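You operate a simulated robot arm through the tools that you are given. There is no shell and no other tool. Be economical: measure what you need, move in short steps, check, and stop when the job is done.

The job below is to be done with a simulated robot arm. You get a single attempt, and the scene is never put back.

Task
Fetch the metal channel and set it on top of the yellow potting case on the top of the rework bench.
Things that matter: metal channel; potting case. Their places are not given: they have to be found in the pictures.

It is judged by the outcome, as a careful person would: the job done as asked, and still so three seconds after it is handed in. It fails if anything else is knocked over, pushed out of place, dropped, spilled or broken.

Robot
A 7-joint arm with a two-finger parallel gripper, fixed in place. Base frame: the origin is at the foot of the arm, x ahead of it, y to its left, z up; the work surface is at about z = 0. Lengths are in mm, angles in rad, forces in N, time in s.
With the tool pointing down near the work surface it reaches from about 220 to 580 mm from the base axis. Its first joint turns from -1.152 to 1.152 rad. Payload 2.5 kg.
The tool frame sits at the grasp point between the pads (the TCP): z along the fingers, y along the line on which they close. The tips reach 23 mm beyond it. Largest opening 94 mm; finger width 38, thickness 10; the body of the gripper, 54 by 96 mm, starts 39 mm behind the TCP.
Orientation is that of the tool frame in the base frame, as a unit quaternion [x, y, z, w]. With the fingers straight down and closing along the base's y, the tool's x points along the base's -x, its y along +y and its z along -z.

Tools
- The arm moves only by the tool drive_tool. Its argument "steps" is a list that holds one entry, the list of rows, each a list of 7 numbers: the gripper command, from -1 (shut) to 1 (fully open), values between in proportion, then the shift along the tool's x, y, z in mm, then the turn, a rotation vector about the tool's x, y, z in rad. In form: [[[gripper, tx, ty, tz, rx, ry, rz], ...]]. A call has 1 to 10 rows; each row shifts and turns the commanded pose from where the row before left it, along the tool's axes as they then stand. Rows are played at 5 a second. More than 50 mm and 0.15 rad between two rows, or a gripper value outside its range, and nothing of the call is played. Where a pose cannot be reached the arm comes as near as it can. A force on the tool above 40 N (or 10 N above the force at the start of the call, whichever is more), or a blocked arm, ends the call early, and 0.2 s more pass. The fingers move at their own pace (about 108 mm/s each) and stop on an object; they squeeze with about 39 N. The grip force told is the motor's: it shows also when the fingers shut on nothing. Time passes only in rows, and 0.2 s behind the last, so rows that do not move let the fingers close. The reply holds the time, the measured pose of the TCP, the force on the tool along the base axes, the opening and the grip force, in the units named above and with some noise.
- Cameras (640 x 400 px; columns grow to the right, rows downward): "scene" is fixed at [126.4, -436.4, 514.6]; the picture's right is [0.64, -0.77, 0.00], its down [-0.63, -0.53, -0.57] and it looks along [0.44, 0.36, -0.82] (base axes); focal length 325 px, centre (320, 200). "wrist" rides on the gripper at [-39, 0, -44] in the tool frame; the picture's right is [0.00, -1.00, 0.00], its down [0.97, 0.00, -0.24] and it looks along [0.24, 0.00, 0.97] (tool axes); focal length 218 px, centre (320, 200).
- grab_frame(camera): a new picture of that camera. It takes no simulated time.
- measure_at(camera, pixels): for up to 12 pixels [column, row] of the newest picture of that camera ("zoom" is the newest enlarged one), the place [x, y, z] in the base frame of the surface seen there, good to about 2 mm. It takes no simulated time.
- zoom(camera, box): a new picture of the part [left, top, right, bottom] of that camera's present view, enlarged. It takes no simulated time.
- finish_job(): hands the job in; it is judged then, once.

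Work in short steps. Measure before you move; look again where a grasp or a placing could have gone wrong, and mend it. You have 60 turns and 22 pictures in all, those below and enlarged ones among them. Open the gripper and draw the arm clear of the work before you hand the job in, unless the task says otherwise; then end with one line.

The tools are called by a JSON object that holds its "method" and its "body". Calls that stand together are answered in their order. drive_tool: Moves the arm, as the interface text tells. Its arguments: {"type":"object","properties":{"steps":{"type":"array"}},"required":["steps"]} The other tools are called the same way: grab_frame (camera) takes a picture; measure_at (camera, pixels) gives the place of the surface under pixels of a picture; zoom (camera, box) takes an enlarged picture of a part of a camera's view; finish_job () hands the job in.

At the start:

```text
time_s: 0.0
tcp_pos: [260.8, -305.5, 236.8]
orientation: [0.0, 1.0, 0.0, 0.0]
force: [0.7, -0.6, 0.7]
opening: 94.1
grasp_force: 0.1
```

scene: 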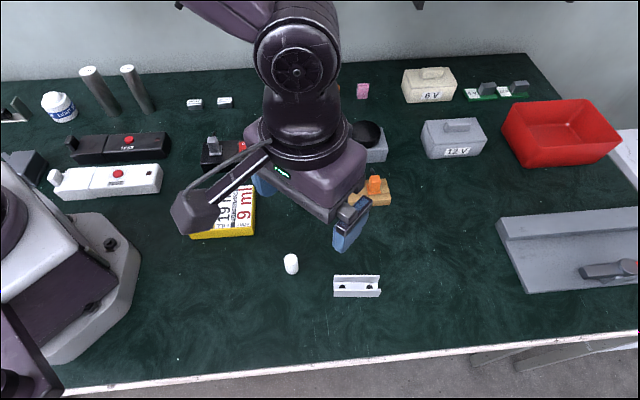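
wrist: 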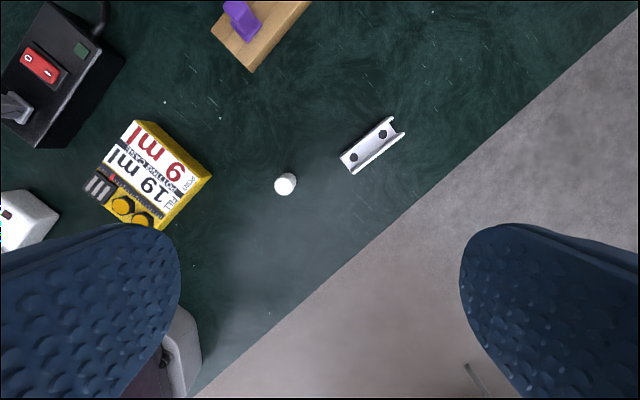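

The channel shows in the scene around (357,286) and the yellow case around (225,215). I enlarge both to see their shapes before measuring.

{"method": "zoom", "body": {"camera": "wrist", "box": [320, 100, 420, 180]}}

{"method": "measure_at", "body": {"camera": "wrist", "pixels": [[341, 157], [354, 173], [404, 133], [391, 118], [366, 150], [372, 143], [285, 184], [300, 240]]}}

{"method": "measure_at", "body": {"camera": "scene", "pixels": [[335, 275], [379, 276], [335, 297], [380, 297], [357, 287], [357, 276], [291, 263]]}}

{"method": "zoom", "body": {"camera": "wrist", "box": [70, 110, 220, 230]}}

{"method": "measure_at", "body": {"camera": "wrist", "pixels": [[133, 121], [139, 123], [208, 178], [155, 228], [100, 188], [150, 175], [180, 180], [122, 205], [142, 220], [160, 150], [98, 187], [120, 165]]}}

```text
5.00 times, centred on (370, 140) of wrist
```

zoom: 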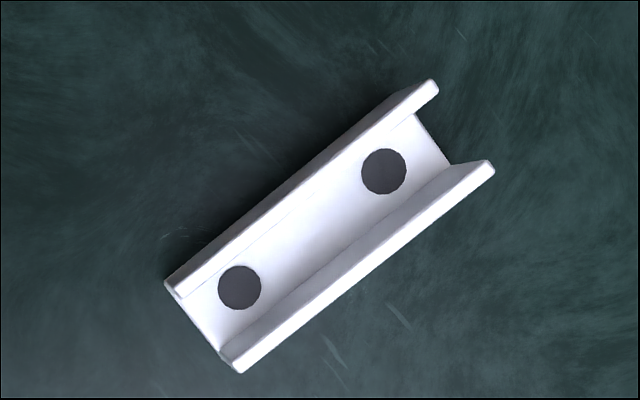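

```text
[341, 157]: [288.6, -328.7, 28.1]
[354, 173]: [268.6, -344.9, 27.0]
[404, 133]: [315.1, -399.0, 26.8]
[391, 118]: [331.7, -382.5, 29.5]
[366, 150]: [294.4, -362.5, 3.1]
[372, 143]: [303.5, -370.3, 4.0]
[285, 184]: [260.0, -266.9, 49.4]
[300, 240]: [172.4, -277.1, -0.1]
```

```text
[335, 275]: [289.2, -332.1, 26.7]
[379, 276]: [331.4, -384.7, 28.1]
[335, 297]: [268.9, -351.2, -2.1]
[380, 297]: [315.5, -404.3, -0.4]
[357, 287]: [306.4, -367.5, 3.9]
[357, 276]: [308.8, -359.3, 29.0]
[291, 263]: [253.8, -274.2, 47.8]
```

```text
3.33 times, centred on (145, 170) of wrist
```

zoom: 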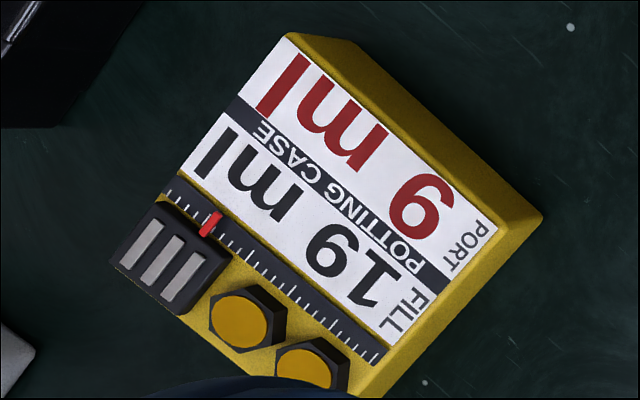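

```text
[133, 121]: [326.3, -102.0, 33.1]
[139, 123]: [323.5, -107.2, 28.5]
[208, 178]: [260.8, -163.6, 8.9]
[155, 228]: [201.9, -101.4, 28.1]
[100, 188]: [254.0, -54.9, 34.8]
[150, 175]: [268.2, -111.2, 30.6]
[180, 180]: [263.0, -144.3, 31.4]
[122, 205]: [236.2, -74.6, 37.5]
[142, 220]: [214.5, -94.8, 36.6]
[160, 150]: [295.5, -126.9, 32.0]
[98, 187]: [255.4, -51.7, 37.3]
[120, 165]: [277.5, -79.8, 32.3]
```

The channel lies open side up, about 69 x 26 x 28 mm, centred near (301,-364) with its long axis along (0.625,-0.78). The case has a flat label, with raised knobs and a connector on one side, so I measure the label corners and that hardware.

{"method": "measure_at", "body": {"camera": "zoom", "pixels": [[290, 45], [490, 232], [395, 335], [188, 172], [340, 190], [210, 222], [280, 265], [518, 225], [245, 315], [310, 365], [175, 260], [385, 355]]}}

{"method": "zoom", "body": {"camera": "scene", "box": [160, 140, 320, 240]}}

```text
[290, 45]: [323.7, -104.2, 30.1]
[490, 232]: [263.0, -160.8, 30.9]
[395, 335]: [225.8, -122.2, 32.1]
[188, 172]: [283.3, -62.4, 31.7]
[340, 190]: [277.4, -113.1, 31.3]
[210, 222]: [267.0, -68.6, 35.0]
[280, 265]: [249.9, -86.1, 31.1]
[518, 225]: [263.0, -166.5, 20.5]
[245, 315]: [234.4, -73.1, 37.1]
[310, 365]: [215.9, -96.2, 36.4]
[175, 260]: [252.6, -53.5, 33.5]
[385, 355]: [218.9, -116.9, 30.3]
```

```text
4.00 times, centred on (240, 190) of scene
```

zoom: 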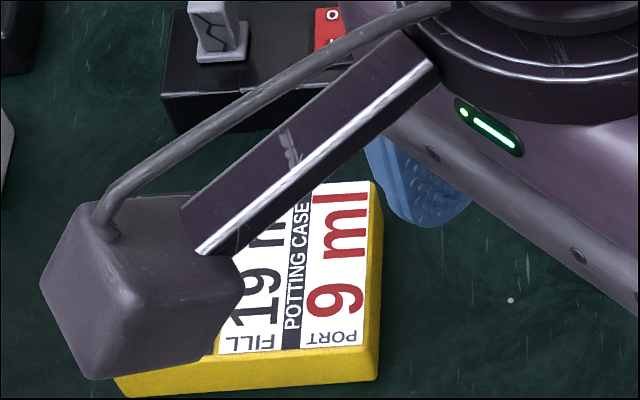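

The label is flat at z≈31, centred at (274,-112) with its long axis at about 43°, which is enough room for the channel. I move above the channel and turn the tool by +0.895 rad so the fingers close across its width.

{"method": "drive_tool", "body": {"steps": [[[0.4, -20, -29, 0, 0, 0, 0], [0.4, -20, -29, 0, 0, 0, 0], [0.4, 0, 0, 0, 0, 0, 0.1492], [0.4, 0, 0, 0, 0, 0, 0.1492], [0.4, 0, 0, 0, 0, 0, 0.1492], [0.4, 0, 0, 0, 0, 0, 0.1492], [0.4, 0, 0, 0, 0, 0, 0.1492], [0.4, 0, 0, 0, 0, 0, 0.1492], [0.4, 0, 0, 45, 0, 0, 0], [0.4, 0, 0, 45, 0, 0, 0]]]}}

{"method": "grab_frame", "body": {"camera": "wrist"}}

```text
time_s: 2.2
tcp_pos: [303.0, -363.6, 146.7]
orientation: [0.433, 0.901, -0.001, -0.001]
force: [-1.1, -0.8, 0.4]
opening: 65.7
grasp_force: 0.1
```

```text
16 pictures are left
```

wrist: 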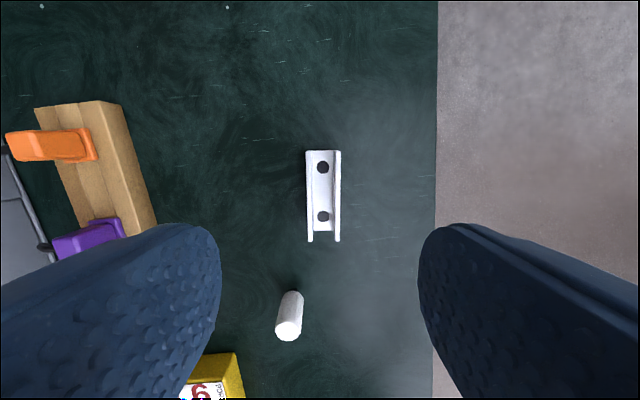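

The channel is upright in the wrist view (307–340, 150–242), so the yaw is right. I measure its corners again for exact centring.

{"method": "measure_at", "body": {"camera": "wrist", "pixels": [[308, 152], [339, 152], [309, 240], [338, 240], [323, 168], [323, 215], [323, 190], [290, 330], [288, 295]]}}

```text
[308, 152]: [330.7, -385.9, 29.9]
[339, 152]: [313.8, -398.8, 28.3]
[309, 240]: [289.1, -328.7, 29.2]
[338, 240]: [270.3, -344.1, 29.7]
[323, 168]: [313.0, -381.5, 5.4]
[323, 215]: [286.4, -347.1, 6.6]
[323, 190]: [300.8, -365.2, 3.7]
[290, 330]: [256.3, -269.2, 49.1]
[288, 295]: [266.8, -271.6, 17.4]
```

The centre is (301,-364.4), so I shift about 2 mm along -tool y. I then go down to TCP z≈29, which puts the tips 6 mm above the surface.

{"method": "drive_tool", "body": {"steps": [[[0.4, 0.5, -2, 30, 0, 0, 0], [0.4, 0, 0, 30, 0, 0, 0], [0.4, 0, 0, 25, 0, 0, 0], [0.4, 0, 0, 20, 0, 0, 0], [0.4, 0, 0, 12.5, 0, 0, 0], [0.4, 0, 0, 0, 0, 0, 0]]]}}

```text
time_s: 3.6
tcp_pos: [300.4, -363.8, 29.2]
orientation: [0.432, 0.902, 0.0, 0.001]
force: [0.4, -0.3, -0.3]
opening: 65.8
grasp_force: 0.0
```

The TCP is at (300.4,-363.8,29.2) with no contact force. I close on the channel and lift a little to test the grip.

{"method": "drive_tool", "body": {"steps": [[[-1, 0, 0, 0, 0, 0, 0], [-1, 0, 0, 0, 0, 0, 0], [-1, 0, 0, 0, 0, 0, 0], [-1, 0, 0, -10, 0, 0, 0], [-1, 0, 0, -30, 0, 0, 0], [-1, 0, 0, -30, 0, 0, 0]]]}}

{"method": "grab_frame", "body": {"camera": "wrist"}}

```text
time_s: 5.0
tcp_pos: [299.9, -363.8, 98.1]
orientation: [0.433, 0.901, 0.0, 0.0]
force: [0.2, -0.2, -1.0]
opening: 25.2
grasp_force: 38.8
```

```text
15 pictures are left
```

wrist: 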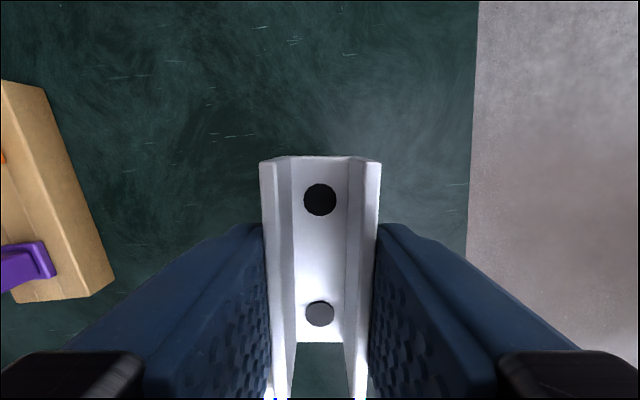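

The channel is held square (opening 25.2, grip 38.8 N) with its base about 29 mm below the TCP. I lift it and carry it towards a point above the label, with the turn to follow.

{"method": "drive_tool", "body": {"steps": [[[-1, 0, 0, -35, 0, 0, 0], [-1, 0, 0, -30, 0, 0, 0], [-1, 34.9, 22.85, 0, 0, 0, 0], [-1, 34.9, 22.85, 0, 0, 0, 0], [-1, 34.9, 22.85, 0, 0, 0, 0], [-1, 34.9, 22.85, 0, 0, 0, 0], [-1, 34.9, 22.85, 0, 0, 0, 0], [-1, 34.9, 22.85, 0, 0, 0, 0], [-1, 0, 0, 0, 0, 0, -0.149]]]}}

{"method": "drive_tool", "body": {"steps": [[[-1, 0, 0, 0, 0, 0, -0.1497], [-1, 0, 0, 0, 0, 0, -0.1497], [-1, 0, 0, 0, 0, 0, -0.1497], [-1, 0, 0, 0, 0, 0, -0.1497], [-1, 0, 0, 0, 0, 0, -0.1497], [-1, 0, 0, 0, 0, 0, -0.1497], [-1, 0, 0, 0, 0, 0, -0.1497], [-1, 0, 0, 0, 0, 0, -0.1497], [-1, 0, 0, 0, 0, 0, -0.1497], [-1, 0, 0, 0, 0, 0, -0.1497]]]}}

{"method": "grab_frame", "body": {"camera": "wrist"}}

{"method": "grab_frame", "body": {"camera": "scene"}}

```text
time_s: 7.0
tcp_pos: [276.1, -114.9, 165.0]
orientation: [0.365, 0.931, 0.0, 0.001]
force: [-0.1, 0.3, -0.7]
opening: 25.0
grasp_force: 39.2
```

```text
time_s: 9.2
tcp_pos: [276.8, -114.4, 165.8]
orientation: [-0.368, 0.93, 0.0, -0.001]
force: [0.1, -1.0, 0.1]
opening: 25.2
grasp_force: 39.4
```

```text
14 pictures are left
```

wrist: 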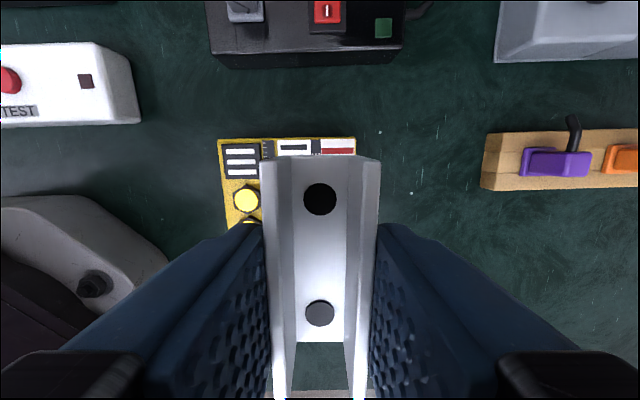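

```text
13 pictures are left
```

scene: 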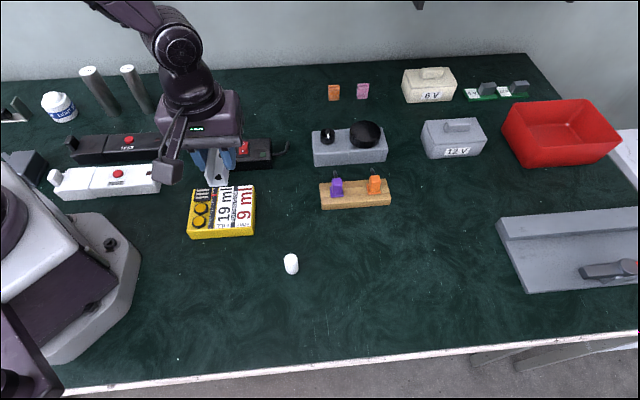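

The channel is now parallel to the case edges in the wrist view. Before going down, I check the height of the black station and its lever near (245,10), and the case top's exposed points.

{"method": "measure_at", "body": {"camera": "wrist", "pixels": [[245, 10], [235, 50], [320, 12], [380, 60], [295, 148], [340, 148], [222, 142], [355, 140], [240, 10]]}}

{"method": "measure_at", "body": {"camera": "scene", "pixels": [[245, 147], [225, 205], [240, 205], [188, 230], [252, 228], [254, 187], [171, 165]]}}

```text
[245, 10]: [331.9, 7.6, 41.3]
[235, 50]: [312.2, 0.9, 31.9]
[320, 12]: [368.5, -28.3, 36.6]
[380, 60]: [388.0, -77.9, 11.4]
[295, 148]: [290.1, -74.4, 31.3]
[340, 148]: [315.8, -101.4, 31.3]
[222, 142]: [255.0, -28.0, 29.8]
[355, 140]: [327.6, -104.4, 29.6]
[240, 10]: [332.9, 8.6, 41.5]
```

```text
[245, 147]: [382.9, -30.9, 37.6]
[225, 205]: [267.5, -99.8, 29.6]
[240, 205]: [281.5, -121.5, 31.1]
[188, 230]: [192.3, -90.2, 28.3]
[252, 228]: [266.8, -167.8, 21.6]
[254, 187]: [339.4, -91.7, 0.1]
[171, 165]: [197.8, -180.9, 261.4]
```

Everything nearby is below 42 mm and the case top is at 31 mm. I go down to TCP z≈64, leaving the channel 3 mm above the label.

{"method": "drive_tool", "body": {"steps": [[[-1, 0, 0, 35, 0, 0, 0], [-1, 0, 0, 30, 0, 0, 0], [-1, 0, 0, 20, 0, 0, 0], [-1, 0, 0, 12, 0, 0, 0], [-1, 0, 0, 4.5, 0, 0, 0], [-1, 0, 0, 0, 0, 0, 0]]]}}

{"method": "zoom", "body": {"camera": "scene", "box": [150, 140, 310, 240]}}

```text
time_s: 10.6
tcp_pos: [275.2, -116.2, 62.9]
orientation: [-0.366, 0.93, 0.0, 0.0]
force: [-0.5, -1.0, -0.2]
opening: 25.4
grasp_force: 39.2
```

```text
4.00 times, centred on (230, 190) of scene
```

zoom: 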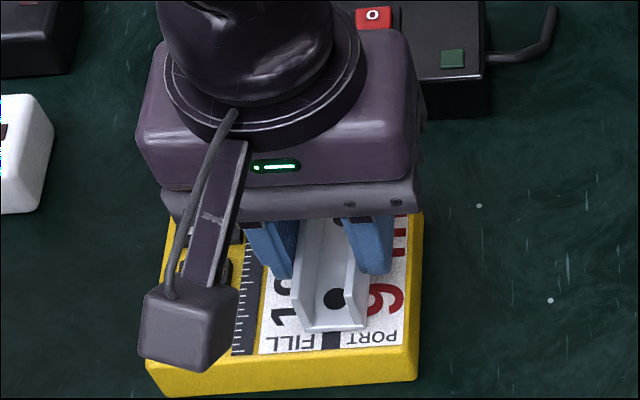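

The channel is over the middle of the label with free space round it. I lower in half-millimetre steps and watch for contact force.

{"method": "drive_tool", "body": {"steps": [[[-1, 0, 0, 0.6, 0, 0, 0], [-1, 0, 0, 0.6, 0, 0, 0], [-1, 0, 0, 0, 0, 0, 0]]]}}

```text
time_s: 11.4
tcp_pos: [276.3, -115.6, 62.4]
orientation: [-0.366, 0.93, 0.0, 0.0]
force: [-0.7, 0.4, -0.3]
opening: 25.5
grasp_force: 38.9
```

There is no contact yet, so I go on a little further.

{"method": "drive_tool", "body": {"steps": [[[-1, 0, 0, 0.5, 0, 0, 0], [-1, 0, 0, 0.5, 0, 0, 0], [-1, 0, 0, 0, 0, 0, 0]]]}}

```text
time_s: 12.2
tcp_pos: [275.6, -114.4, 62.6]
orientation: [-0.367, 0.93, 0.0, 0.0]
force: [-0.5, 0.1, -0.3]
opening: 25.2
grasp_force: 38.8
```

Still no force, and the pose readings carry about 1 mm of noise. I continue down in small steps.

{"method": "drive_tool", "body": {"steps": [[[-1, 0, 0, 0.5, 0, 0, 0], [-1, 0, 0, 0.5, 0, 0, 0], [-1, 0, 0, 0, 0, 0, 0]]]}}

```text
time_s: 13.0
tcp_pos: [274.9, -113.8, 60.4]
orientation: [-0.368, 0.93, -0.001, 0.0]
force: [-0.2, 0.6, -0.5]
opening: 25.0
grasp_force: 39.1
```

Now at about z 60.5 with no contact, so I take another small step.

{"method": "drive_tool", "body": {"steps": [[[-1, 0, 0, 0.5, 0, 0, 0], [-1, 0, 0, 0.4, 0, 0, 0], [-1, 0, 0, 0, 0, 0, 0]]]}}

```text
time_s: 13.8
tcp_pos: [275.3, -113.4, 60.0]
orientation: [-0.367, 0.93, -0.001, 0.001]
force: [-1.5, 1.3, 5.0]
opening: 25.4
grasp_force: 38.9
```

The force rose to 5 N upward, so the channel is resting on the label. I open slightly (to about 38 mm), then draw straight up.

{"method": "drive_tool", "body": {"steps": [[[-0.35, 0, 0, 0, 0, 0, 0], [-0.2, 0, 0, 0, 0, 0, 0], [-0.2, 0, 0, 0, 0, 0, 0], [-0.2, 0, 0, -5, 0, 0, 0], [-0.2, 0, 0, -15, 0, 0, 0], [-0.2, 0, 0, -35, 0, 0, 0], [0.3, 0, 0, -40, 0, 0, 0], [0.3, 0, 0, -40, 0, 0, 0]]]}}

{"method": "grab_frame", "body": {"camera": "wrist"}}

{"method": "grab_frame", "body": {"camera": "scene"}}

```text
time_s: 15.6
tcp_pos: [275.7, -114.6, 194.2]
orientation: [-0.367, 0.93, 0.0, 0.0]
force: [-0.2, -0.1, -0.6]
opening: 61.0
grasp_force: 0.1
```

```text
11 pictures are left
```

wrist: 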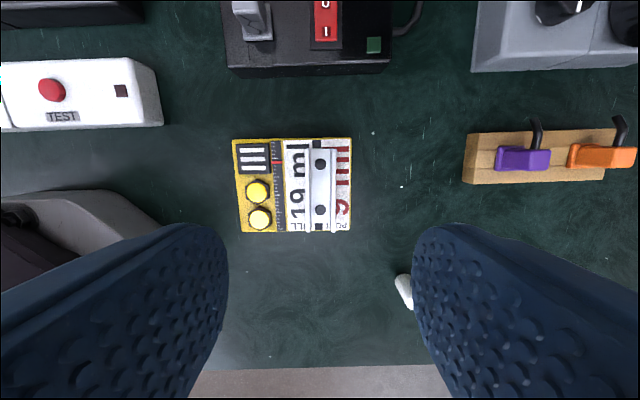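

```text
10 pictures are left
```

scene: 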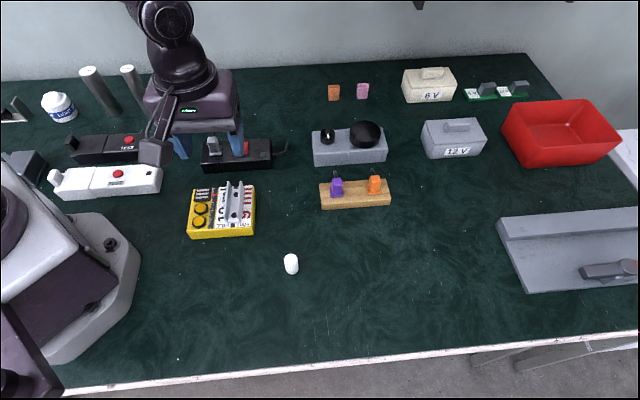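

The channel stands flat on the case (wrist 303–337, 138–232), the rest of the bench is unchanged, and the open gripper is well above it. I hand the job in.

{"method": "finish_job", "body": {}}

```text
The job is handed in.
```

The metal channel now sits flat on the label of the yellow potting case; nothing else moved in the last pictures, and the open gripper was clear above it when I handed in.
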